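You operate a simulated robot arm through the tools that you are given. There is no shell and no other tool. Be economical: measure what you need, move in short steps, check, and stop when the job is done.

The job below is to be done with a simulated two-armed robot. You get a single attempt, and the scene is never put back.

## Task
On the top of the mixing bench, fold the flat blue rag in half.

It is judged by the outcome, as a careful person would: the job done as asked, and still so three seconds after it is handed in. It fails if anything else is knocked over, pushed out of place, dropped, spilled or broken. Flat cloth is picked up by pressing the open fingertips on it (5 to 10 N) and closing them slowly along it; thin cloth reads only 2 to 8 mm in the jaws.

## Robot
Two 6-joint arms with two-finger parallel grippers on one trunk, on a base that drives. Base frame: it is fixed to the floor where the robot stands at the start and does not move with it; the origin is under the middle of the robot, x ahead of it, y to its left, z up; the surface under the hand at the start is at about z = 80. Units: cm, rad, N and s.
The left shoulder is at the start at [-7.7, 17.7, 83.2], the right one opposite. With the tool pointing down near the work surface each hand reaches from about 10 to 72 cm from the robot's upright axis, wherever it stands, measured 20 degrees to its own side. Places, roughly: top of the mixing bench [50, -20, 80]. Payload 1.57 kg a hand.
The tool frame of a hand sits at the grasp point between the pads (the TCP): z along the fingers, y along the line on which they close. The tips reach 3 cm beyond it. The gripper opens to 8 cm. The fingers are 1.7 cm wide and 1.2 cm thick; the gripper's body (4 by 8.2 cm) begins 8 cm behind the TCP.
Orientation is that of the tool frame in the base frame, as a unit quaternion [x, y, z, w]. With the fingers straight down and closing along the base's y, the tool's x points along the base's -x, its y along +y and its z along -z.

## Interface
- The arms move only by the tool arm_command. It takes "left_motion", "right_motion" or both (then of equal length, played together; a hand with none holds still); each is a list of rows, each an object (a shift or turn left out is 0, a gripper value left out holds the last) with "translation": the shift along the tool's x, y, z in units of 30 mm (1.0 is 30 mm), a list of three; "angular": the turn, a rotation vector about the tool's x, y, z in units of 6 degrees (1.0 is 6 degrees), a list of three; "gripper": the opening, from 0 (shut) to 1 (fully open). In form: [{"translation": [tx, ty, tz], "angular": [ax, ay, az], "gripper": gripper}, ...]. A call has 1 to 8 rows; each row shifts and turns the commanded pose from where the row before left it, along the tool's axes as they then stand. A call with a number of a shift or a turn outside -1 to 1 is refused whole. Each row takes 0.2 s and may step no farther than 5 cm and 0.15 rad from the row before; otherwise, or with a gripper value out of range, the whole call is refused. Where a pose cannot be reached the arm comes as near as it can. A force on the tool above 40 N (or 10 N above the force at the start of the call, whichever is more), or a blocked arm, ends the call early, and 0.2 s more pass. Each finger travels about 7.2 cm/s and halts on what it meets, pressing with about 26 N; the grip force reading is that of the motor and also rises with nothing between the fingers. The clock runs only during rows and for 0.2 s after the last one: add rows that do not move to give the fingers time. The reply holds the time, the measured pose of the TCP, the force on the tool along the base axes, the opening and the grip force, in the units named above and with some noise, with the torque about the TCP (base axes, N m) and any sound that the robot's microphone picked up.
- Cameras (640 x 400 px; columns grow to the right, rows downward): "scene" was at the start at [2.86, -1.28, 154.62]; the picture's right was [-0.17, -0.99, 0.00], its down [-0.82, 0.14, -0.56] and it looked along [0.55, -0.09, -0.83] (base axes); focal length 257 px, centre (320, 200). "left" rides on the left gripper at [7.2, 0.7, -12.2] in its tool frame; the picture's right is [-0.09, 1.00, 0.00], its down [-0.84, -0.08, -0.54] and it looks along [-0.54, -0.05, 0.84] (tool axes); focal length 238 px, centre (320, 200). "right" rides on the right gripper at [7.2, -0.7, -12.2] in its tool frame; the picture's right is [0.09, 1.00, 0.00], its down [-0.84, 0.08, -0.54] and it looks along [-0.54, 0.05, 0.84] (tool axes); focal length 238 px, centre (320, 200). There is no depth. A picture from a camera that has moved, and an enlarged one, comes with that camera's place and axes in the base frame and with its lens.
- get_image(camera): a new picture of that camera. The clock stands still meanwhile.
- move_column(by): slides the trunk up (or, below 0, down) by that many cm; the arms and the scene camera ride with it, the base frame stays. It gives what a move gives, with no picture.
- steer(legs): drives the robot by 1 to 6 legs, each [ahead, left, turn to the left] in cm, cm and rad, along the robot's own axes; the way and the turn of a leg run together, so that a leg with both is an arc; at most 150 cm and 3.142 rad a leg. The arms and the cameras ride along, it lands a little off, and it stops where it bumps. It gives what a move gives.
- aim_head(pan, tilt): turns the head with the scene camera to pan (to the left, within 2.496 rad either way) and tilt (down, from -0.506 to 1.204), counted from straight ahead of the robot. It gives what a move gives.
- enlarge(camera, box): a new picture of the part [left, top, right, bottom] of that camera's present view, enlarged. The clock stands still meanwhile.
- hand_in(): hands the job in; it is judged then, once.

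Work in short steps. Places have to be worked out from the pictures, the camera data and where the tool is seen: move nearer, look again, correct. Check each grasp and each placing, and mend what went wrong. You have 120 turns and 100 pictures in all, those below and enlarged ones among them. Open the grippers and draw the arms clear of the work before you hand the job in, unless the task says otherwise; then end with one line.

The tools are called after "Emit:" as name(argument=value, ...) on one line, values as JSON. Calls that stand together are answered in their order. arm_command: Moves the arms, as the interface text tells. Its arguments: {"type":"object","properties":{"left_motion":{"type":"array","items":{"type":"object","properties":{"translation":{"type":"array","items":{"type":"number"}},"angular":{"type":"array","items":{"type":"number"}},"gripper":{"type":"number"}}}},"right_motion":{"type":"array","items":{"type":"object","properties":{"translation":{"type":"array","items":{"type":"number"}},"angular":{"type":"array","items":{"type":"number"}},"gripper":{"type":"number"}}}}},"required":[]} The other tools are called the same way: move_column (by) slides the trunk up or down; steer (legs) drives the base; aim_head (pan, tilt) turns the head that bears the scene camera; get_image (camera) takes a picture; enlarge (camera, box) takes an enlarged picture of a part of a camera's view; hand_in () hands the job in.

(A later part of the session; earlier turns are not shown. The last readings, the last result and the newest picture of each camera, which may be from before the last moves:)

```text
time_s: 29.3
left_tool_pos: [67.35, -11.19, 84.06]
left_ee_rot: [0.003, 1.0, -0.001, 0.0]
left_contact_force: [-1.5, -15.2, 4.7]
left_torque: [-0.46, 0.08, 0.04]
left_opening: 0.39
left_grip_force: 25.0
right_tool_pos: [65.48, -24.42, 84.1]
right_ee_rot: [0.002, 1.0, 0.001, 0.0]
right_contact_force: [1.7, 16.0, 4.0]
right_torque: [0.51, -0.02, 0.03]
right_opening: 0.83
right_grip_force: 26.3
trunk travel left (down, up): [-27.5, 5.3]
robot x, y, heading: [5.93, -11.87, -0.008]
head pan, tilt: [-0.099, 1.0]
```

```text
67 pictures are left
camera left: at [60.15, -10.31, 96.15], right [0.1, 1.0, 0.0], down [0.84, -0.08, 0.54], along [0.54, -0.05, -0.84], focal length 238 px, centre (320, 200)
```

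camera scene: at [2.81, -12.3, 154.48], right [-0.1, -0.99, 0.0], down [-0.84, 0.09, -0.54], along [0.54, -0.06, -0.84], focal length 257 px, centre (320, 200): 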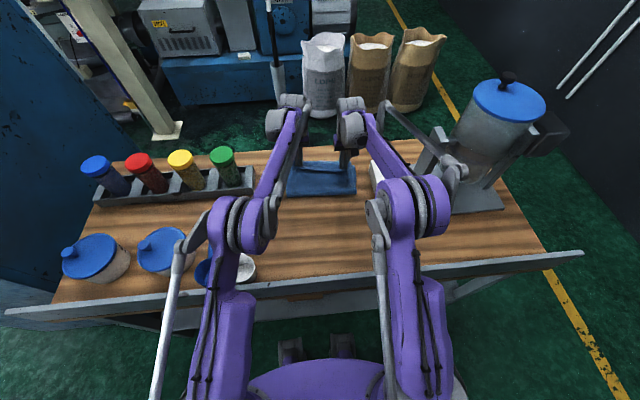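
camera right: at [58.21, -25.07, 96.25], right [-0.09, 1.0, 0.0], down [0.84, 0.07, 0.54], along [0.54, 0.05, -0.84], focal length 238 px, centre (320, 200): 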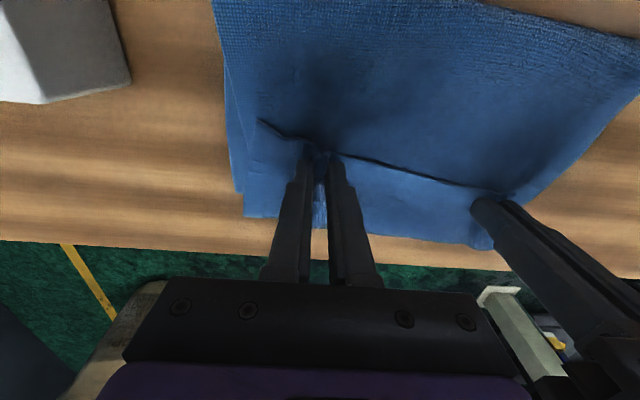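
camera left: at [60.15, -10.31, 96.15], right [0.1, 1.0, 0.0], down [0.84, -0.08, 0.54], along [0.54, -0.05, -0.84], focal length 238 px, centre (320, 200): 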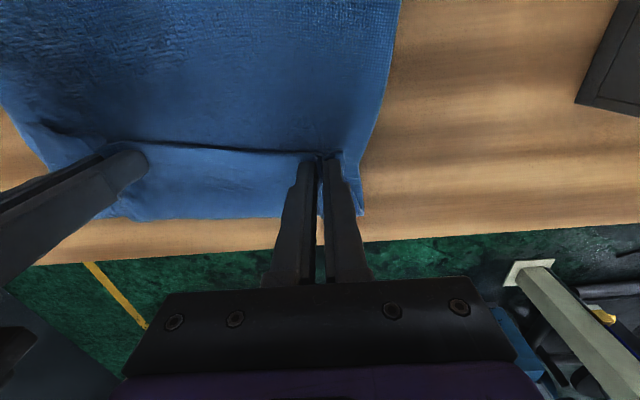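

The left reads 3.9 mm, a single layer. The right reads 8.3 mm, probably two layers, so I'll reopen it and retry a bit higher and lighter.

Emit:
arm_command(right_motion=[{"gripper": 0.15}, {"gripper": 0.3}, {"gripper": 0.42}, {"translation": [0, 0, -0.07]}, {}])

Emit:
get_image(camera="right")

```text
time_s: 30.5
left_tool_pos: [67.39, -10.93, 84.05]
left_ee_rot: [0.003, 1.0, 0.0, -0.001]
left_contact_force: [-0.8, 0.8, 4.0]
left_torque: [0.08, 0.01, -0.03]
left_opening: 0.38
left_grip_force: 24.7
right_tool_pos: [65.48, -24.54, 84.24]
right_ee_rot: [0.003, 1.0, -0.001, 0.0]
right_contact_force: [0.4, -0.2, 1.0]
right_torque: [-0.02, 0.0, -0.02]
right_opening: 3.26
right_grip_force: 0.0
trunk travel left (down, up): [-27.5, 5.3]
robot x, y, heading: [5.95, -11.53, -0.005]
head pan, tilt: [-0.099, 1.0]
```

```text
66 pictures are left
camera right: at [58.21, -25.15, 96.44], right [-0.09, 1.0, 0.0], down [0.84, 0.07, 0.54], along [0.54, 0.05, -0.84], focal length 238 px, centre (320, 200)
```

right: 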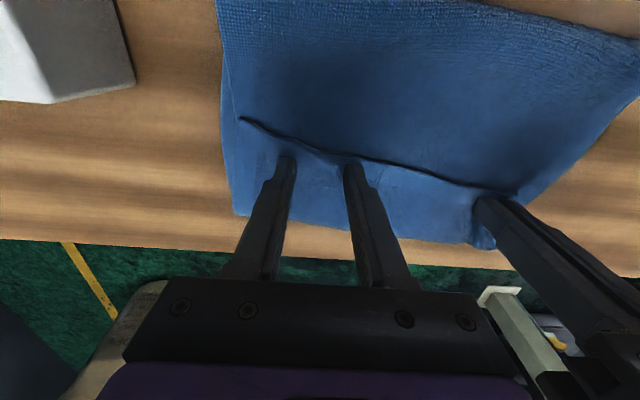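

It recovered nicely. I'll close the right gripper again with a lighter touch.

Emit:
arm_command(right_motion=[{"gripper": 0.36}, {"gripper": 0.3}, {"gripper": 0.24}, {"gripper": 0.18}, {"gripper": 0.12}, {"gripper": 0.06}, {"gripper": 0}, {}])

Emit:
get_image(camera="right")

```text
time_s: 32.3
left_tool_pos: [67.54, -10.89, 84.05]
left_ee_rot: [0.002, 1.0, 0.0, 0.0]
left_contact_force: [-0.7, -1.4, 2.8]
left_torque: [-0.03, 0.0, 0.01]
left_opening: 0.4
left_grip_force: 25.1
right_tool_pos: [65.34, -24.42, 84.31]
right_ee_rot: [0.002, 1.0, 0.0, 0.0]
right_contact_force: [0.2, 3.3, 1.6]
right_torque: [0.09, -0.01, -0.01]
right_opening: 0.37
right_grip_force: 24.6
trunk travel left (down, up): [-27.5, 5.3]
robot x, y, heading: [5.58, -11.51, -0.005]
head pan, tilt: [-0.099, 1.0]
```

```text
65 pictures are left
camera right: at [58.2, -25.13, 96.44], right [-0.09, 1.0, 0.0], down [0.84, 0.07, 0.54], along [0.54, 0.05, -0.84], focal length 238 px, centre (320, 200)
```

right: 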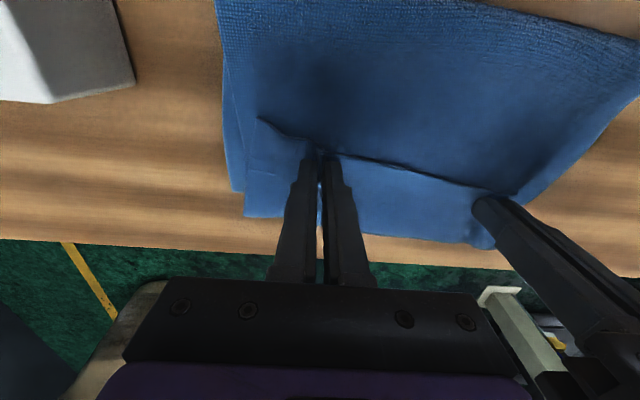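

Both hands now hold a single layer at about 4 mm. I'll lift and carry back to above the fold line so the hem unrolls and the fold can be reset.

Emit:
arm_command(left_motion=[{"translation": [0.17, 0, -0.8]}, {"translation": [0.5, 0, -1]}, {"translation": [0.67, 0, -1]}, {"translation": [0.83, 0, -0.9]}, {"translation": [1, 0, -0.67]}, {"translation": [1, 0, -0.4]}, {"translation": [1, 0, -0.2]}, {"translation": [1, 0, 0]}], right_motion=[{"translation": [0.17, 0, -0.8]}, {"translation": [0.5, 0, -1]}, {"translation": [0.67, 0, -1]}, {"translation": [0.83, 0, -0.9]}, {"translation": [1, 0, -0.67]}, {"translation": [1, 0, -0.4]}, {"translation": [1, 0, -0.2]}, {"translation": [1, 0, 0]}])

Emit:
get_image(camera="scene")

Emit:
get_image(camera="right")

Emit:
get_image(camera="left")

```text
time_s: 34.1
left_tool_pos: [48.64, -10.96, 99.14]
left_ee_rot: [0.003, 1.0, 0.001, 0.001]
left_contact_force: [-0.5, -2.4, 0.4]
left_torque: [-0.07, -0.03, -0.02]
left_opening: 0.39
left_grip_force: 24.8
right_tool_pos: [46.73, -24.33, 99.11]
right_ee_rot: [0.002, 1.0, 0.0, 0.001]
right_contact_force: [0.7, 0.8, -0.5]
right_torque: [0.04, -0.02, -0.01]
right_opening: 0.37
right_grip_force: 24.7
trunk travel left (down, up): [-27.5, 5.3]
robot x, y, heading: [5.9, -11.73, -0.005]
head pan, tilt: [-0.099, 1.0]
```

```text
64 pictures are left
camera scene: at [8.41, -12.32, 154.48], right [-0.1, -0.99, 0.0], down [-0.84, 0.09, -0.54], along [0.54, -0.06, -0.84], focal length 257 px, centre (320, 200)
```

scene: 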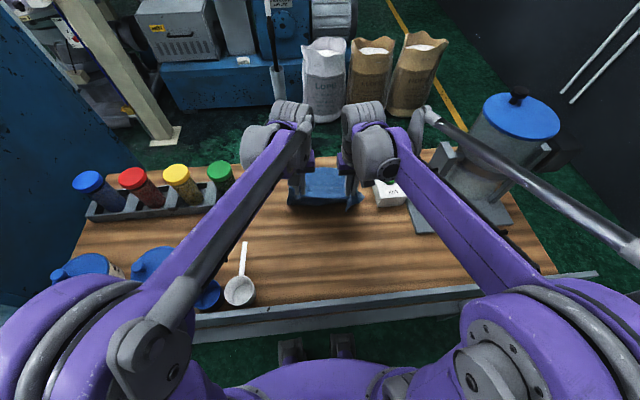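

```text
63 pictures are left
camera right: at [39.44, -25.08, 111.3], right [-0.09, 1.0, 0.0], down [0.84, 0.07, 0.54], along [0.54, 0.05, -0.84], focal length 238 px, centre (320, 200)
```

right: 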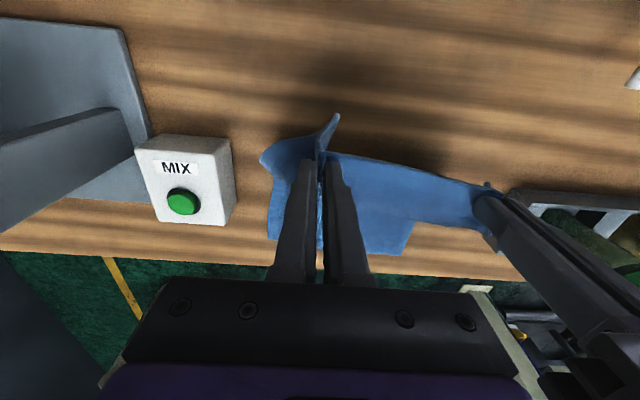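

```text
62 pictures are left
camera left: at [41.29, -10.22, 111.1], right [0.1, 1.0, 0.0], down [0.84, -0.08, 0.54], along [0.54, -0.05, -0.84], focal length 238 px, centre (320, 200)
```

left: 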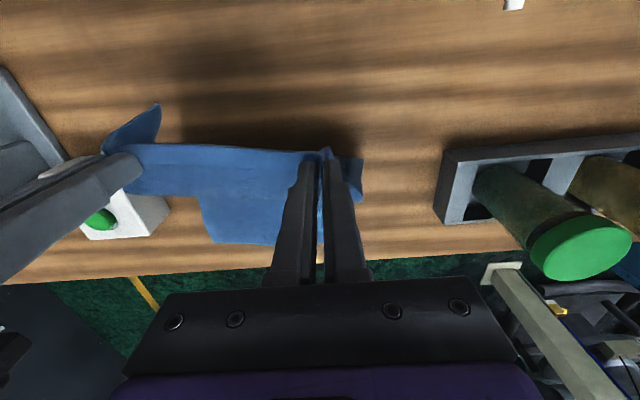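

The top layer is free with no hem. To get a clean redo I'll lay the rag fully open toward me, then drag it back to its original place while still gripped.

Emit:
arm_command(left_motion=[{"translation": [0.67, 0.03, 0.33]}, {"translation": [0.67, 0.03, 0.67]}, {"translation": [0.67, 0.03, 0.73]}, {"translation": [0.67, 0.03, 0.83]}, {"translation": [0.5, 0.03, 0.83]}, {"translation": [0.4, 0.03, 0.83]}, {"translation": [0.3, 0, 0.5]}, {"translation": [0.3, 0, 0.15]}], right_motion=[{"translation": [0.67, 0.03, 0.33]}, {"translation": [0.67, 0.03, 0.67]}, {"translation": [0.67, 0.03, 0.73]}, {"translation": [0.67, 0.03, 0.83]}, {"translation": [0.5, 0.03, 0.83]}, {"translation": [0.4, 0.03, 0.83]}, {"translation": [0.3, 0, 0.5]}, {"translation": [0.3, 0, 0.15]}])

Emit:
get_image(camera="scene")

```text
time_s: 35.9
left_tool_pos: [36.44, -10.43, 84.43]
left_ee_rot: [0.003, 1.0, -0.001, 0.0]
left_contact_force: [0.0, -2.0, 0.5]
left_torque: [-0.02, -0.03, -0.02]
left_opening: 0.36
left_grip_force: 25.1
right_tool_pos: [34.39, -23.72, 84.64]
right_ee_rot: [0.002, 1.0, 0.0, 0.0]
right_contact_force: [-0.1, 1.3, 0.2]
right_torque: [0.07, -0.01, -0.06]
right_opening: 0.4
right_grip_force: 24.3
trunk travel left (down, up): [-27.5, 5.3]
robot x, y, heading: [5.77, -11.45, -0.002]
head pan, tilt: [-0.099, 1.0]
```

```text
61 pictures are left
camera scene: at [8.59, -12.33, 154.48], right [-0.1, -0.99, 0.0], down [-0.84, 0.09, -0.54], along [0.54, -0.06, -0.84], focal length 257 px, centre (320, 200)
```

scene: 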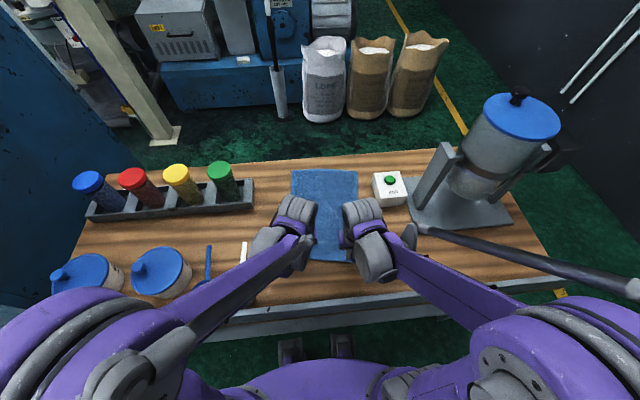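

The rag is nearly flat and nothing else has moved. I'll drag it back about 4 cm while gripped, which also straightens it, then lower and release.

Emit:
arm_command(left_motion=[{"translation": [0.3, 0, 0.05]}, {"translation": [0.3, 0, 0.05]}, {"translation": [0.3, 0, 0.05]}, {"translation": [0.3, 0, 0.05]}, {"gripper": 0.1}, {"gripper": 0.25}, {"gripper": 0.4}, {}], right_motion=[{"translation": [0.3, 0, 0.07]}, {"translation": [0.3, 0, 0.07]}, {"translation": [0.3, 0, 0.07]}, {"translation": [0.3, 0, 0.05]}, {"gripper": 0.1}, {"gripper": 0.25}, {"gripper": 0.4}, {}])

Emit:
arm_command(left_motion=[{"translation": [0, 0, -0.5]}, {"translation": [0, 0.2, -0.9]}, {"translation": [0, 0.2, -0.9]}, {}], right_motion=[{"translation": [0, 0, -0.5]}, {"translation": [0, -0.4, -0.9]}, {"translation": [0, -0.4, -0.9]}, {}])

Emit:
get_image(camera="right")

Emit:
get_image(camera="left")

Emit:
get_image(camera="scene")

```text
time_s: 37.7
left_tool_pos: [32.92, -10.31, 83.74]
left_ee_rot: [0.002, 1.0, 0.001, 0.0]
left_contact_force: [0.0, 0.4, 0.1]
left_torque: [0.0, 0.0, 0.0]
left_opening: 3.22
left_grip_force: 0.0
right_tool_pos: [30.68, -23.66, 83.71]
right_ee_rot: [0.003, 1.0, 0.0, 0.0]
right_contact_force: [0.0, 1.0, 0.7]
right_torque: [0.03, 0.01, 0.02]
right_opening: 3.18
right_grip_force: 0.1
trunk travel left (down, up): [-27.5, 5.3]
robot x, y, heading: [6.28, -11.68, -0.008]
head pan, tilt: [-0.099, 1.0]
```

```text
time_s: 38.7
left_tool_pos: [32.82, -9.09, 90.65]
left_ee_rot: [0.003, 1.0, 0.0, 0.0]
left_contact_force: [0.1, -0.4, -0.7]
left_torque: [-0.01, 0.0, 0.01]
left_opening: 3.21
left_grip_force: 0.0
right_tool_pos: [30.91, -26.16, 90.8]
right_ee_rot: [0.003, 1.0, 0.001, 0.0]
right_contact_force: [-0.2, 0.5, 0.9]
right_torque: [0.0, 0.04, -0.01]
right_opening: 3.2
right_grip_force: 0.1
trunk travel left (down, up): [-27.5, 5.3]
robot x, y, heading: [5.85, -11.68, -0.007]
head pan, tilt: [-0.099, 1.0]
```

```text
60 pictures are left
camera right: at [23.62, -26.8, 102.92], right [-0.09, 1.0, 0.0], down [0.84, 0.07, 0.54], along [0.54, 0.05, -0.84], focal length 238 px, centre (320, 200)
```

right: 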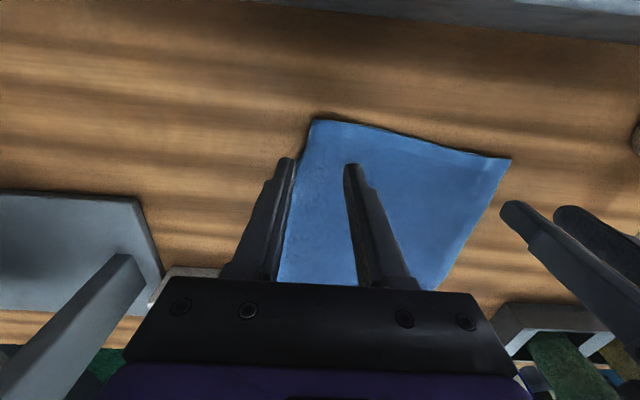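

```text
59 pictures are left
camera left: at [25.59, -8.32, 102.8], right [0.1, 1.0, 0.0], down [0.84, -0.08, 0.54], along [0.54, -0.05, -0.84], focal length 238 px, centre (320, 200)
```

left: 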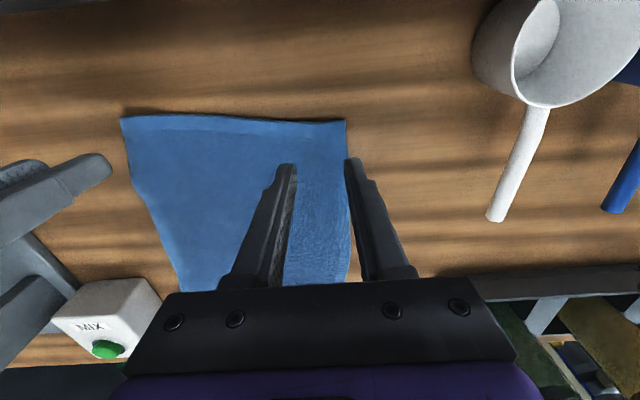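

```text
58 pictures are left
camera scene: at [8.72, -12.34, 154.48], right [-0.1, -0.99, 0.0], down [-0.84, 0.09, -0.54], along [0.54, -0.06, -0.84], focal length 257 px, centre (320, 200)
```

scene: 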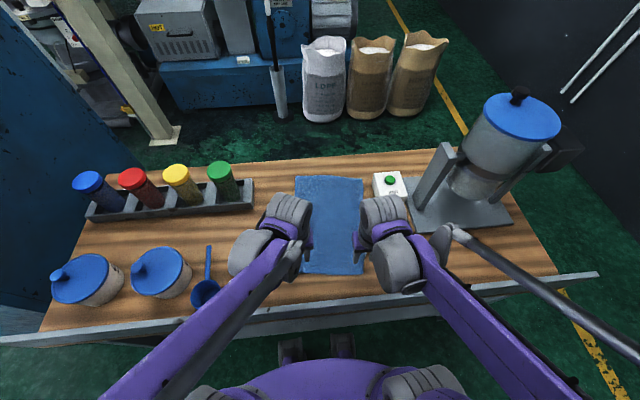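

The rag is flat again, with near corners NL≈(31.5,−6.4) and NR≈(29.3,−27). I'll grip 1 cm from the near edge this time to keep the strip minimal, and come down to just above it now.

Emit:
arm_command(left_motion=[{"translation": [0.17, -0.07, 0.7]}, {"translation": [0, 0, 0.8]}, {"translation": [0, 0, 0.7]}, {}], right_motion=[{"translation": [0.1, 0.6, 0.7]}, {"translation": [0, 0, 0.8]}, {"translation": [0, 0, 0.7]}, {}])

Emit:
get_image(camera="right")

Emit:
get_image(camera="left")

```text
time_s: 39.7
left_tool_pos: [32.2, -9.32, 84.04]
left_ee_rot: [0.003, 1.0, 0.0, 0.0]
left_contact_force: [0.0, 0.0, -0.3]
left_torque: [0.01, 0.01, -0.02]
left_opening: 3.21
left_grip_force: 0.1
right_tool_pos: [30.62, -24.3, 84.05]
right_ee_rot: [0.002, 1.0, 0.0, 0.0]
right_contact_force: [0.1, -0.9, 0.6]
right_torque: [-0.03, -0.04, -0.01]
right_opening: 3.2
right_grip_force: 0.0
trunk travel left (down, up): [-27.5, 5.3]
robot x, y, heading: [5.82, -11.2, -0.005]
head pan, tilt: [-0.099, 1.0]
```

```text
57 pictures are left
camera right: at [23.32, -25.03, 96.14], right [-0.09, 1.0, 0.0], down [0.84, 0.07, 0.54], along [0.54, 0.05, -0.84], focal length 238 px, centre (320, 200)
```

right: 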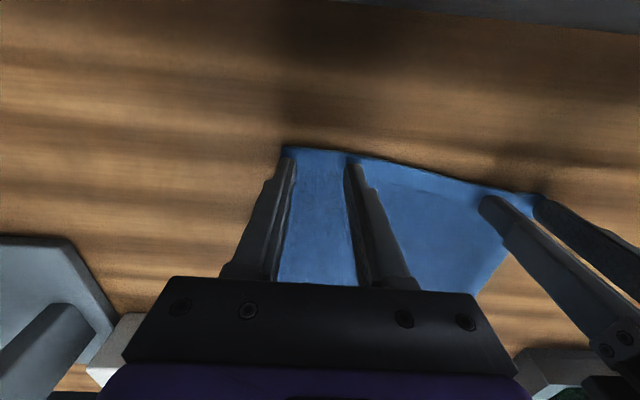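

```text
56 pictures are left
camera left: at [24.98, -8.49, 96.07], right [0.1, 1.0, 0.0], down [0.84, -0.08, 0.54], along [0.54, -0.05, -0.84], focal length 238 px, centre (320, 200)
```

left: 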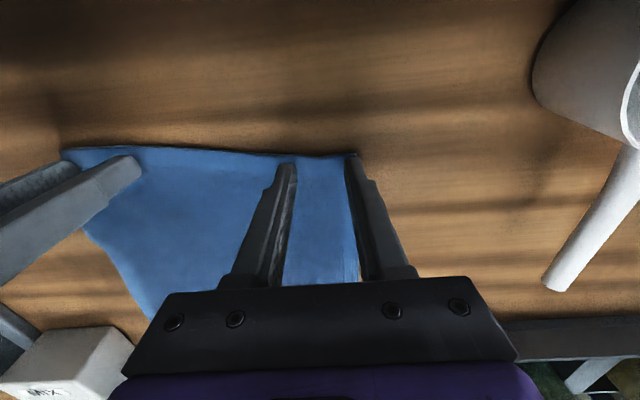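

The outer fingers are right on the side edges, so I'll shift inward 0.7 cm and press down.

Emit:
arm_command(left_motion=[{"translation": [0, -0.25, 0]}, {"translation": [0, 0, 0.12]}, {"translation": [0, 0, 0.08]}, {}], right_motion=[{"translation": [0, 0.22, 0]}, {"translation": [0, 0, 0.12]}, {"translation": [0, 0, 0.08]}, {}])

```text
time_s: 40.7
left_tool_pos: [32.31, -10.08, 83.37]
left_ee_rot: [0.002, 1.0, 0.0, 0.0]
left_contact_force: [-1.2, -1.1, 3.6]
left_torque: [-0.06, 0.0, 0.0]
left_opening: 3.22
left_grip_force: 0.0
right_tool_pos: [30.58, -23.75, 83.56]
right_ee_rot: [0.003, 1.0, -0.001, 0.0]
right_contact_force: [1.1, -2.0, 11.9]
right_torque: [-0.24, -0.07, -0.01]
right_opening: 3.23
right_grip_force: 0.1
trunk travel left (down, up): [-27.5, 5.3]
robot x, y, heading: [5.48, -11.47, -0.006]
head pan, tilt: [-0.099, 1.0]
```

The forces are 4 N left and 12 N right. I'll make a small adjustment and close slowly.

Emit:
arm_command(left_motion=[{"translation": [0, 0, 0.01], "gripper": 0.36}, {"gripper": 0.3}, {"gripper": 0.24}, {"gripper": 0.18}, {"gripper": 0.12}, {"gripper": 0.06}, {"gripper": 0}, {}], right_motion=[{"translation": [0, 0, -0.01], "gripper": 0.36}, {"gripper": 0.3}, {"gripper": 0.24}, {"gripper": 0.18}, {"gripper": 0.12}, {"gripper": 0.06}, {"gripper": 0}, {}])

Emit:
get_image(camera="right")

Emit:
get_image(camera="left")

```text
time_s: 42.5
left_tool_pos: [32.39, -10.07, 83.34]
left_ee_rot: [0.003, 1.0, 0.0, 0.0]
left_contact_force: [-0.3, -1.9, 2.7]
left_torque: [-0.1, 0.03, -0.02]
left_opening: 0.38
left_grip_force: 24.5
right_tool_pos: [30.5, -23.58, 83.44]
right_ee_rot: [0.003, 1.0, 0.0, 0.0]
right_contact_force: [0.3, 0.5, 12.6]
right_torque: [-0.09, 0.03, -0.01]
right_opening: 0.54
right_grip_force: 26.1
trunk travel left (down, up): [-27.5, 5.3]
robot x, y, heading: [6.04, -11.63, -0.006]
head pan, tilt: [-0.099, 1.0]
```

```text
55 pictures are left
camera right: at [23.26, -24.35, 95.68], right [-0.09, 1.0, 0.0], down [0.84, 0.07, 0.54], along [0.54, 0.05, -0.84], focal length 238 px, centre (320, 200)
```

right: 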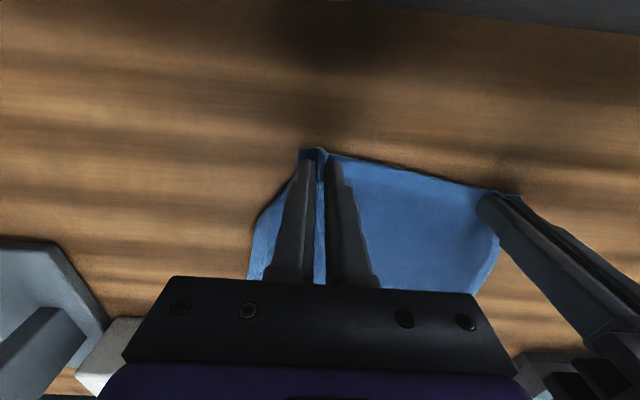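

```text
54 pictures are left
camera left: at [25.06, -9.27, 95.48], right [0.1, 1.0, 0.0], down [0.84, -0.08, 0.54], along [0.54, -0.05, -0.84], focal length 238 px, centre (320, 200)
```

left: 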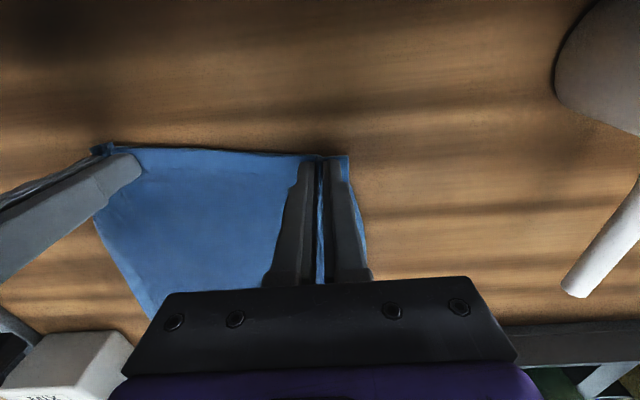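

The grips read 3.8 and 5.4 mm, right at the edge. I'll lift 3 cm, spread the hands a little to check for slack, and look.

Emit:
arm_command(left_motion=[{"translation": [-0.1, 0, -0.6]}, {"translation": [-0.2, 0, -0.6]}, {"translation": [0, 0.15, 0]}, {"translation": [0, 0.15, 0]}, {}], right_motion=[{"translation": [-0.1, 0, -0.6]}, {"translation": [-0.2, 0, -0.6]}, {"translation": [0, -0.25, 0]}, {"translation": [0, -0.25, 0]}, {}])

Emit:
get_image(camera="right")

Emit:
get_image(camera="left")

```text
time_s: 43.7
left_tool_pos: [33.15, -9.47, 87.02]
left_ee_rot: [0.003, 1.0, -0.004, -0.001]
left_contact_force: [-2.7, -36.6, 0.0]
left_torque: [-1.19, 0.09, -0.06]
left_opening: 0.54
left_grip_force: 26.1
right_tool_pos: [31.47, -24.98, 87.13]
right_ee_rot: [0.002, 1.0, 0.005, 0.0]
right_contact_force: [3.2, 36.8, -0.5]
right_torque: [1.15, -0.07, 0.3]
right_opening: 0.61
right_grip_force: 25.7
trunk travel left (down, up): [-27.5, 5.3]
robot x, y, heading: [5.79, -11.24, -0.003]
head pan, tilt: [-0.099, 1.0]
```

```text
53 pictures are left
camera right: at [24.14, -25.76, 99.34], right [-0.09, 1.0, 0.01], down [0.84, 0.07, 0.54], along [0.54, 0.05, -0.84], focal length 238 px, centre (320, 200)
```

right: 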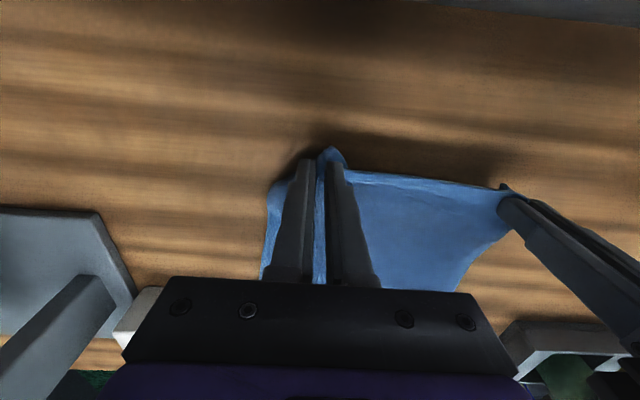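

```text
52 pictures are left
camera left: at [26.04, -8.53, 99.1], right [0.1, 1.0, -0.01], down [0.84, -0.08, 0.54], along [0.54, -0.06, -0.84], focal length 238 px, centre (320, 200)
```

left: 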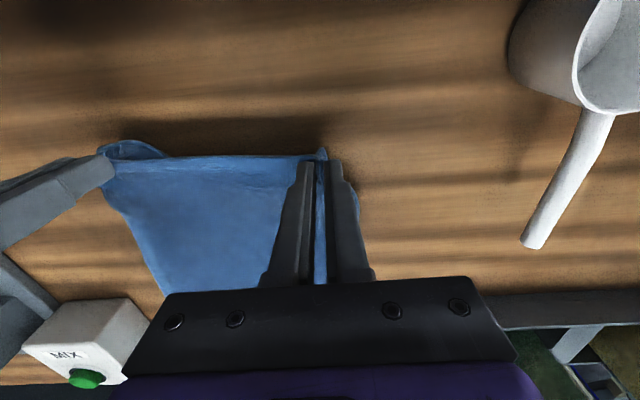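

The cloth is over-taut at 37 N, and the right corner seems tucked under. I'll relieve the tension, then lift higher to see the right corner.

Emit:
arm_command(left_motion=[{"translation": [0, -0.25, 0]}, {"translation": [-0.2, 0, -0.8]}, {"translation": [-0.4, 0, -0.8]}, {"translation": [-0.5, 0, -0.8]}, {}], right_motion=[{"translation": [0, 0.35, 0]}, {"translation": [-0.2, 0, -0.8]}, {"translation": [-0.4, 0, -0.8]}, {"translation": [-0.5, 0, -0.8]}, {}])

Emit:
get_image(camera="right")

Emit:
get_image(camera="left")

Emit:
enlarge(camera="scene", box=[240, 140, 420, 260])

```text
time_s: 44.9
left_tool_pos: [36.61, -9.98, 94.12]
left_ee_rot: [0.002, 1.0, 0.0, 0.0]
left_contact_force: [-1.1, -10.1, 1.1]
left_torque: [-0.29, 0.01, -0.02]
left_opening: 0.38
left_grip_force: 24.5
right_tool_pos: [34.56, -24.35, 94.4]
right_ee_rot: [0.003, 1.0, 0.001, 0.0]
right_contact_force: [1.1, 9.7, 0.1]
right_torque: [0.3, -0.05, 0.05]
right_opening: 0.34
right_grip_force: 24.2
trunk travel left (down, up): [-27.5, 5.3]
robot x, y, heading: [5.75, -11.37, -0.004]
head pan, tilt: [-0.099, 1.0]
```

```text
51 pictures are left
camera right: at [27.38, -24.88, 106.59], right [-0.09, 1.0, 0.0], down [0.84, 0.07, 0.54], along [0.54, 0.05, -0.84], focal length 238 px, centre (320, 200)
```

right: 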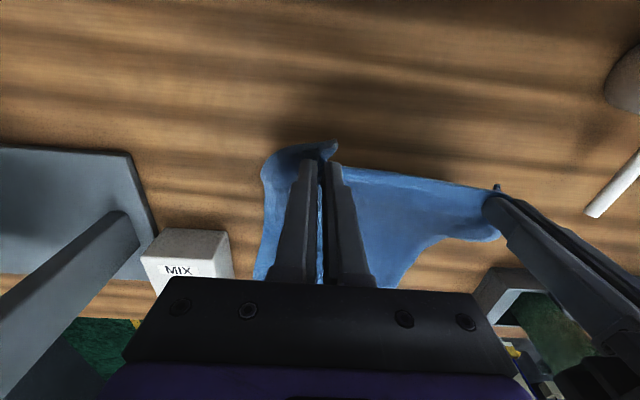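

```text
50 pictures are left
camera left: at [29.32, -9.17, 106.26], right [0.1, 1.0, 0.0], down [0.84, -0.08, 0.54], along [0.54, -0.05, -0.84], focal length 238 px, centre (320, 200)
```

left: 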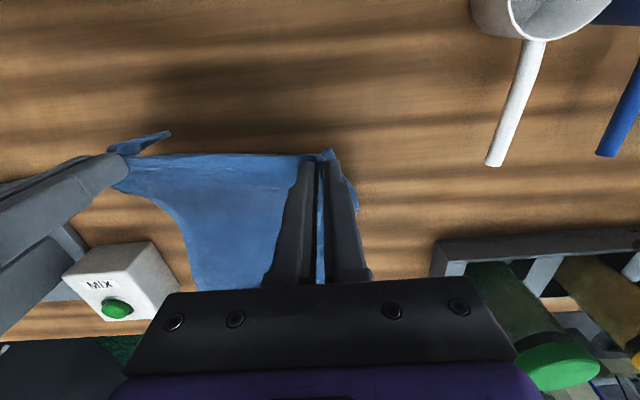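

```text
3.33 times, centred on (330, 200) of scene
camera zoom: at [8.62, -12.33, 154.48], right [-0.1, -0.99, 0.0], down [-0.84, 0.09, -0.54], along [0.54, -0.06, -0.84], focal length 855 px, centre (287, 200)
```

zoom: 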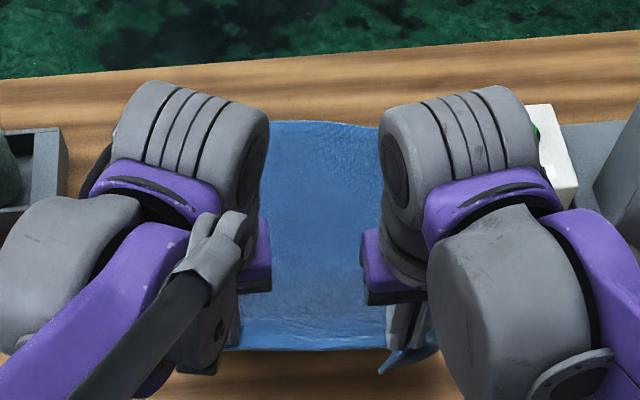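

The right corner is dangling about 5 cm beyond the right grip. I'll lay the edge down again while sweeping left, so that corner trails out flat to the right.

Emit:
arm_command(left_motion=[{"translation": [0, -0.83, 0]}, {"translation": [0, -0.83, 0]}, {"translation": [0.33, 0, 0.8]}, {"translation": [0.33, 0, 0.8]}, {"translation": [0.15, 0.5, 0.42]}, {"translation": [0.15, 0.5, 0.42]}, {"translation": [0.15, 0.5, 0.42]}, {"translation": [0.15, 0.5, 0.42]}], right_motion=[{"translation": [0, -0.83, 0]}, {"translation": [0, -0.83, 0]}, {"translation": [0.33, 0, 0.8]}, {"translation": [0.33, 0, 0.8]}, {"translation": [0.15, 0.5, 0.42]}, {"translation": [0.15, 0.5, 0.42]}, {"translation": [0.15, 0.5, 0.42]}, {"translation": [0.15, 0.5, 0.45]}])

Emit:
get_image(camera="right")

Emit:
get_image(camera="left")

```text
time_s: 46.7
left_tool_pos: [32.87, -8.89, 84.42]
left_ee_rot: [0.003, 1.0, 0.0, 0.0]
left_contact_force: [-1.4, -10.3, 0.0]
left_torque: [-0.3, 0.05, -0.05]
left_opening: 0.41
left_grip_force: 25.0
right_tool_pos: [31.09, -23.08, 84.42]
right_ee_rot: [0.002, 1.0, 0.0, -0.001]
right_contact_force: [0.5, 9.5, 0.0]
right_torque: [0.3, 0.01, 0.08]
right_opening: 0.31
right_grip_force: 24.1
trunk travel left (down, up): [-27.5, 5.3]
robot x, y, heading: [5.86, -11.14, -0.004]
head pan, tilt: [-0.099, 1.0]
```

```text
48 pictures are left
camera right: at [23.81, -23.78, 96.57], right [-0.09, 1.0, 0.0], down [0.84, 0.07, 0.54], along [0.54, 0.05, -0.84], focal length 238 px, centre (320, 200)
```

right: 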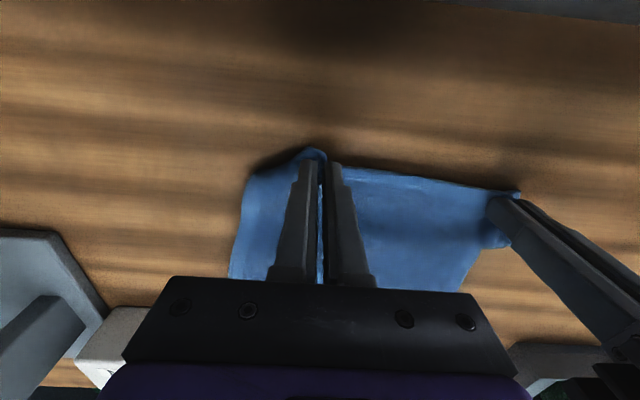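

```text
47 pictures are left
camera left: at [25.58, -8.03, 96.54], right [0.1, 1.0, 0.0], down [0.84, -0.08, 0.54], along [0.54, -0.05, -0.84], focal length 238 px, centre (320, 200)
```

left: 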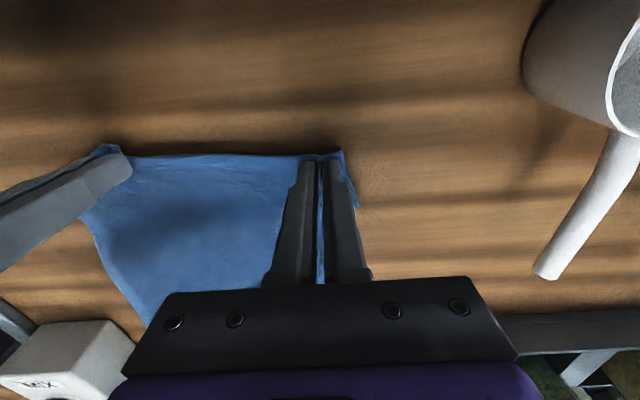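

The corner is swinging out. I'll sweep another 2.4 cm left while lowering, then release and look.

Emit:
arm_command(left_motion=[{"translation": [0, 0.4, 0.1]}, {"translation": [0, 0.4, 0.1]}, {"gripper": 0.1}, {"gripper": 0.25}, {"gripper": 0.4}, {"translation": [0, 0, -0.4]}, {"translation": [0.3, 0, -0.9]}, {"translation": [0.3, 0, -0.9]}], right_motion=[{"translation": [0, 0.4, 0.1]}, {"translation": [0, 0.4, 0.1]}, {"gripper": 0.1}, {"gripper": 0.25}, {"gripper": 0.4}, {"translation": [0, 0, -0.4]}, {"translation": [0.3, -0.3, -0.9]}, {"translation": [0.3, -0.5, -0.9]}])

Emit:
get_image(camera="right")

Emit:
get_image(camera="left")

```text
time_s: 48.5
left_tool_pos: [30.99, -6.31, 90.34]
left_ee_rot: [0.003, 1.0, 0.0, 0.001]
left_contact_force: [-0.2, 0.7, -0.2]
left_torque: [0.0, 0.0, 0.0]
left_opening: 3.2
left_grip_force: 0.1
right_tool_pos: [29.13, -23.44, 90.64]
right_ee_rot: [0.003, 1.0, 0.0, 0.001]
right_contact_force: [0.0, -0.5, 0.1]
right_torque: [-0.02, 0.04, -0.02]
right_opening: 3.22
right_grip_force: 0.1
trunk travel left (down, up): [-27.5, 5.3]
robot x, y, heading: [5.69, -11.82, -0.008]
head pan, tilt: [-0.099, 1.0]
```

```text
46 pictures are left
camera right: at [21.94, -24.09, 102.69], right [-0.09, 1.0, 0.0], down [0.84, 0.07, 0.54], along [0.54, 0.05, -0.84], focal length 238 px, centre (320, 200)
```

right: 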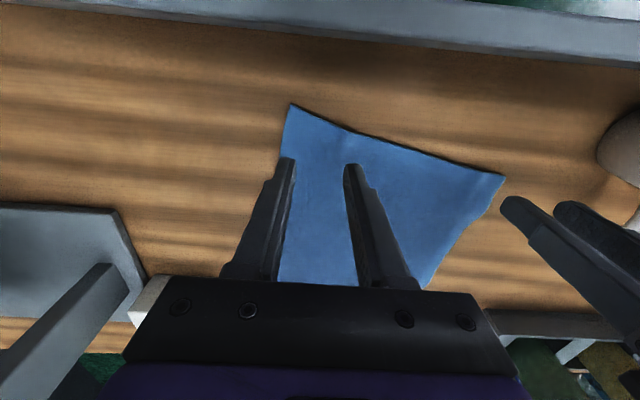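

```text
45 pictures are left
camera left: at [23.65, -5.59, 102.35], right [0.1, 1.0, 0.0], down [0.84, -0.08, 0.54], along [0.54, -0.05, -0.84], focal length 238 px, centre (320, 200)
```

left: 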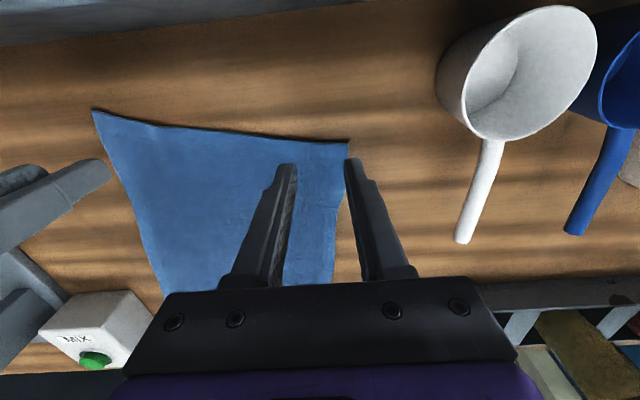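

The right corner is now open and flat: NR≈(26.5,−26.5), NL≈(31.6,−3.6). I'll check the far corners in the scene view.

Emit:
enlarge(camera="scene", box=[230, 140, 430, 280])

```text
2.86 times, centred on (330, 210) of scene
camera zoom: at [8.48, -12.33, 154.48], right [-0.1, -0.99, 0.0], down [-0.84, 0.09, -0.54], along [0.54, -0.06, -0.84], focal length 733 px, centre (291, 171)
```

zoom: 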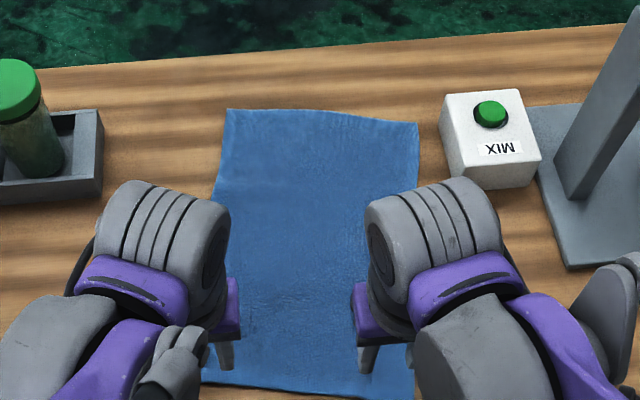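

The rag is flat and rectangular, rotated about 11.5°, with FL≈(67,−10) and FR≈(62.3,−34). I'll yaw both hands 12° to match and come down above the near corners, 1 cm from the edge.

Emit:
arm_command(left_motion=[{"angular": [0, 0, 1]}, {"angular": [0, 0, 1]}, {"translation": [-0.34, 0, 0.6]}, {"translation": [0, 0, 0.8]}, {"translation": [0, 0, 0.6]}, {}], right_motion=[{"angular": [0, 0, 1]}, {"angular": [0, 0, 1]}, {"translation": [0.29, -0.23, 0.6]}, {"translation": [0, 0, 0.8]}, {"translation": [0, 0, 0.7]}, {}])

Emit:
get_image(camera="right")

Emit:
get_image(camera="left")

```text
time_s: 49.9
left_tool_pos: [31.85, -6.71, 84.38]
left_ee_rot: [0.108, 0.994, 0.0, 0.0]
left_contact_force: [-0.4, 0.6, 0.6]
left_torque: [0.0, 0.02, 0.0]
left_opening: 3.19
left_grip_force: 0.1
right_tool_pos: [28.14, -23.65, 84.09]
right_ee_rot: [0.107, 0.994, 0.0, 0.0]
right_contact_force: [0.0, 0.7, 0.9]
right_torque: [0.0, -0.01, 0.01]
right_opening: 3.21
right_grip_force: 0.0
trunk travel left (down, up): [-27.5, 5.3]
robot x, y, heading: [5.46, -11.45, 0.001]
head pan, tilt: [-0.099, 1.0]
```

```text
43 pictures are left
camera right: at [20.93, -22.8, 96.25], right [0.12, 0.99, 0.0], down [0.83, -0.1, 0.54], along [0.54, -0.07, -0.84], focal length 238 px, centre (320, 200)
```

right: 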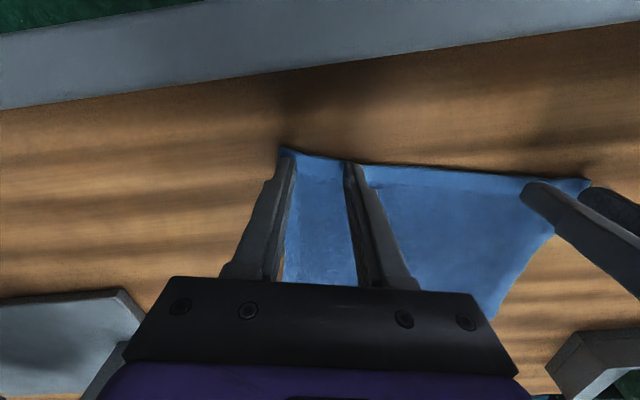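

```text
42 pictures are left
camera left: at [24.94, -4.43, 96.51], right [0.3, 0.95, 0.0], down [0.8, -0.25, 0.54], along [0.52, -0.16, -0.84], focal length 238 px, centre (320, 200)
```

left: 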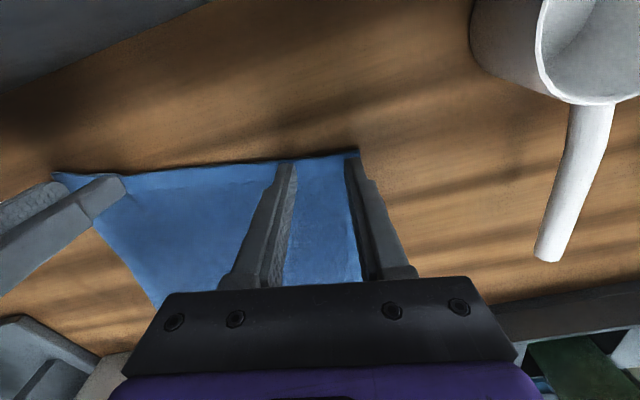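

Aligned well. I'll shift 0.5 cm inward and press down.

Emit:
arm_command(left_motion=[{"translation": [0, -0.17, 0.1]}, {"translation": [0, 0, 0.12]}, {"translation": [0, 0, 0.1]}, {}], right_motion=[{"translation": [-0.12, 0.17, 0]}, {"translation": [0, 0, 0.12]}, {"translation": [0, 0, 0.08]}, {}])

```text
time_s: 50.9
left_tool_pos: [31.84, -7.24, 83.32]
left_ee_rot: [0.107, 0.994, 0.0, 0.0]
left_contact_force: [-1.4, 0.5, 3.6]
left_torque: [0.03, 0.04, 0.02]
left_opening: 3.2
left_grip_force: 0.0
right_tool_pos: [28.7, -23.23, 83.54]
right_ee_rot: [0.107, 0.994, 0.0, 0.0]
right_contact_force: [0.0, -0.9, 0.4]
right_torque: [-0.02, 0.03, -0.01]
right_opening: 3.2
right_grip_force: 0.0
trunk travel left (down, up): [-27.5, 5.3]
robot x, y, heading: [6.08, -11.68, -0.005]
head pan, tilt: [-0.099, 1.0]
```

The left hand is touching; the right needs about 2 mm more.

Emit:
arm_command(left_motion=[{"translation": [0, 0, 0.01]}, {}, {}], right_motion=[{"translation": [0, 0, 0.05]}, {"translation": [0, 0, 0.02]}, {}])

```text
time_s: 51.7
left_tool_pos: [31.81, -7.16, 83.44]
left_ee_rot: [0.108, 0.994, 0.0, 0.0]
left_contact_force: [-0.5, 1.3, 4.6]
left_torque: [0.04, 0.04, -0.03]
left_opening: 3.21
left_grip_force: 0.1
right_tool_pos: [28.51, -23.11, 83.38]
right_ee_rot: [0.107, 0.994, -0.001, 0.0]
right_contact_force: [0.7, -2.3, 9.3]
right_torque: [-0.08, -0.05, 0.0]
right_opening: 3.21
right_grip_force: 0.0
trunk travel left (down, up): [-27.5, 5.3]
robot x, y, heading: [6.04, -11.25, -0.003]
head pan, tilt: [-0.099, 1.0]
```

Good contact at 5 and 9 N. I'll close slowly, easing the hands slightly toward each other.

Emit:
arm_command(left_motion=[{"gripper": 0.34}, {"gripper": 0.28}, {"gripper": 0.22}, {"translation": [0, -0.05, 0], "gripper": 0.16}, {"translation": [0, -0.05, 0], "gripper": 0.1}, {"gripper": 0.04}, {"gripper": 0}, {}], right_motion=[{"gripper": 0.34}, {"gripper": 0.28}, {"gripper": 0.22}, {"translation": [0, 0.05, 0], "gripper": 0.16}, {"translation": [0, 0.05, 0], "gripper": 0.1}, {"gripper": 0.04}, {"gripper": 0}, {}])

Emit:
get_image(camera="right")

Emit:
get_image(camera="left")

```text
time_s: 53.5
left_tool_pos: [31.72, -7.56, 83.34]
left_ee_rot: [0.107, 0.994, 0.0, 0.0]
left_contact_force: [-0.4, -2.7, 6.2]
left_torque: [-0.06, -0.07, -0.05]
left_opening: 0.36
left_grip_force: 23.9
right_tool_pos: [28.71, -22.87, 83.33]
right_ee_rot: [0.107, 0.994, 0.0, 0.0]
right_contact_force: [0.9, 0.3, 13.4]
right_torque: [-0.03, 0.02, 0.04]
right_opening: 0.5
right_grip_force: 25.3
trunk travel left (down, up): [-27.5, 5.3]
robot x, y, heading: [5.86, -11.55, -0.007]
head pan, tilt: [-0.099, 1.0]
```

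```text
41 pictures are left
camera right: at [21.44, -22.03, 95.49], right [0.12, 0.99, 0.0], down [0.83, -0.1, 0.54], along [0.54, -0.07, -0.84], focal length 238 px, centre (320, 200)
```

right: 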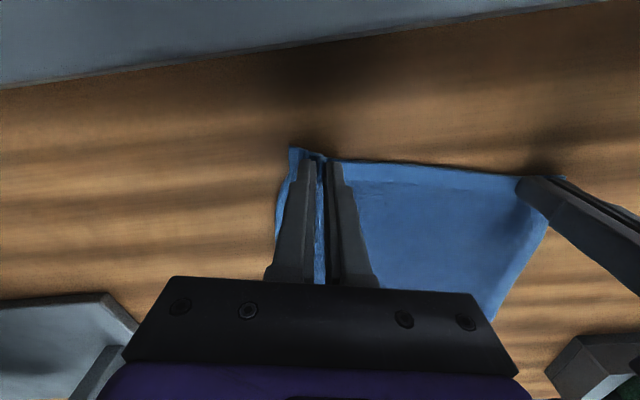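

```text
40 pictures are left
camera left: at [24.83, -5.27, 95.42], right [0.3, 0.95, 0.0], down [0.8, -0.25, 0.54], along [0.52, -0.16, -0.84], focal length 238 px, centre (320, 200)
```

left: 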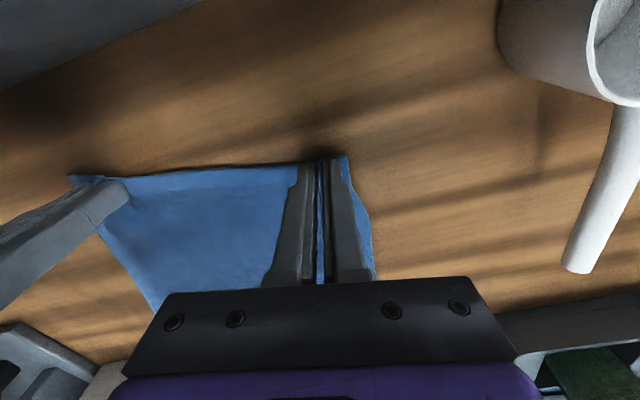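

Both grips are at the very edge at 4–5 mm. Now I'll run the taut arc, first half.

Emit:
arm_command(left_motion=[{"translation": [-0.11, 0, -1]}, {"translation": [-0.32, 0, -1]}, {"translation": [-0.52, 0, -0.95]}, {"translation": [-0.7, 0, -0.83]}, {"translation": [-0.86, 0, -0.68]}, {"translation": [-0.98, 0, -0.51]}, {"translation": [-1, 0, -0.31]}, {"translation": [-1, 0, -0.1]}], right_motion=[{"translation": [-0.11, 0, -1]}, {"translation": [-0.32, 0, -1]}, {"translation": [-0.52, 0, -0.95]}, {"translation": [-0.7, 0, -0.83]}, {"translation": [-0.86, 0, -0.68]}, {"translation": [-0.98, 0, -0.51]}, {"translation": [-1, 0, -0.31]}, {"translation": [-1, 0, -0.1]}])

Emit:
get_image(camera="right")

Emit:
get_image(camera="left")

Emit:
get_image(camera="scene")

```text
time_s: 55.3
left_tool_pos: [48.23, -11.19, 99.37]
left_ee_rot: [0.108, 0.994, 0.0, 0.0]
left_contact_force: [0.2, -3.1, 0.7]
left_torque: [-0.03, 0.03, -0.05]
left_opening: 0.37
left_grip_force: 24.0
right_tool_pos: [45.08, -26.44, 99.49]
right_ee_rot: [0.107, 0.994, 0.0, -0.001]
right_contact_force: [0.6, 3.2, -0.4]
right_torque: [0.06, 0.01, -0.02]
right_opening: 0.39
right_grip_force: 24.7
trunk travel left (down, up): [-27.5, 5.3]
robot x, y, heading: [5.85, -11.43, -0.008]
head pan, tilt: [-0.099, 1.0]
```

```text
39 pictures are left
camera right: at [37.82, -25.62, 111.72], right [0.12, 0.99, 0.0], down [0.83, -0.1, 0.54], along [0.54, -0.07, -0.84], focal length 238 px, centre (320, 200)
```

right: 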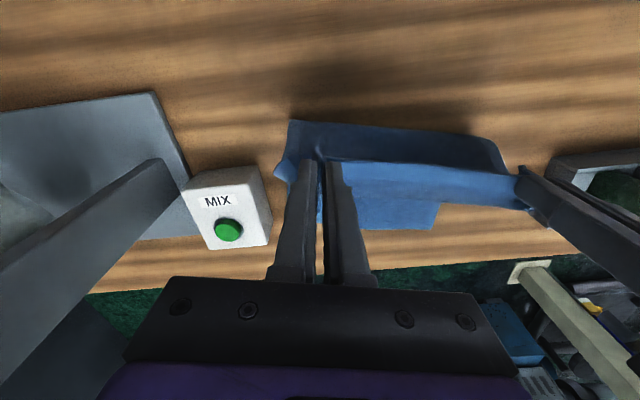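

```text
38 pictures are left
camera left: at [41.22, -8.86, 111.6], right [0.3, 0.95, 0.0], down [0.8, -0.25, 0.54], along [0.52, -0.16, -0.84], focal length 238 px, centre (320, 200)
```

left: 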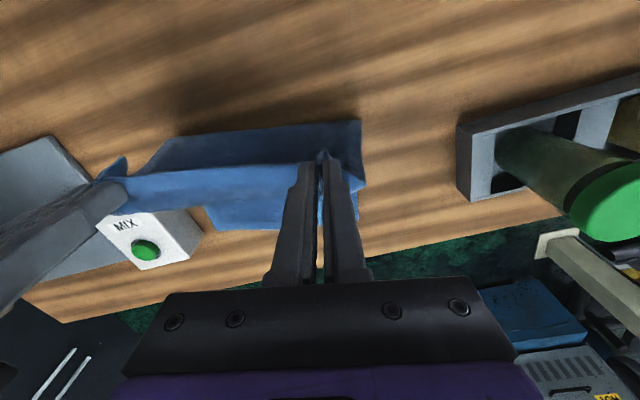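

```text
37 pictures are left
camera scene: at [8.89, -12.38, 154.48], right [-0.1, -0.99, 0.0], down [-0.84, 0.09, -0.54], along [0.54, -0.06, -0.84], focal length 257 px, centre (320, 200)
```

scene: 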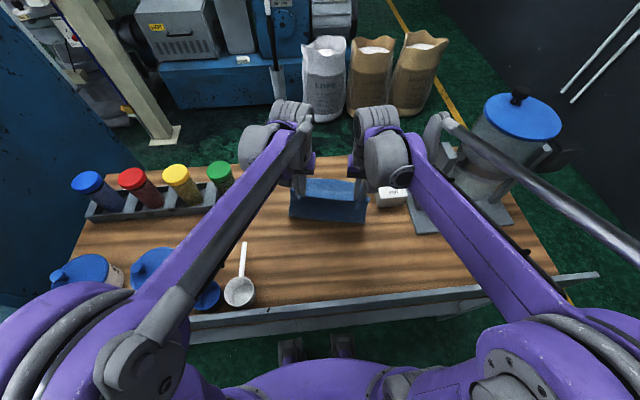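

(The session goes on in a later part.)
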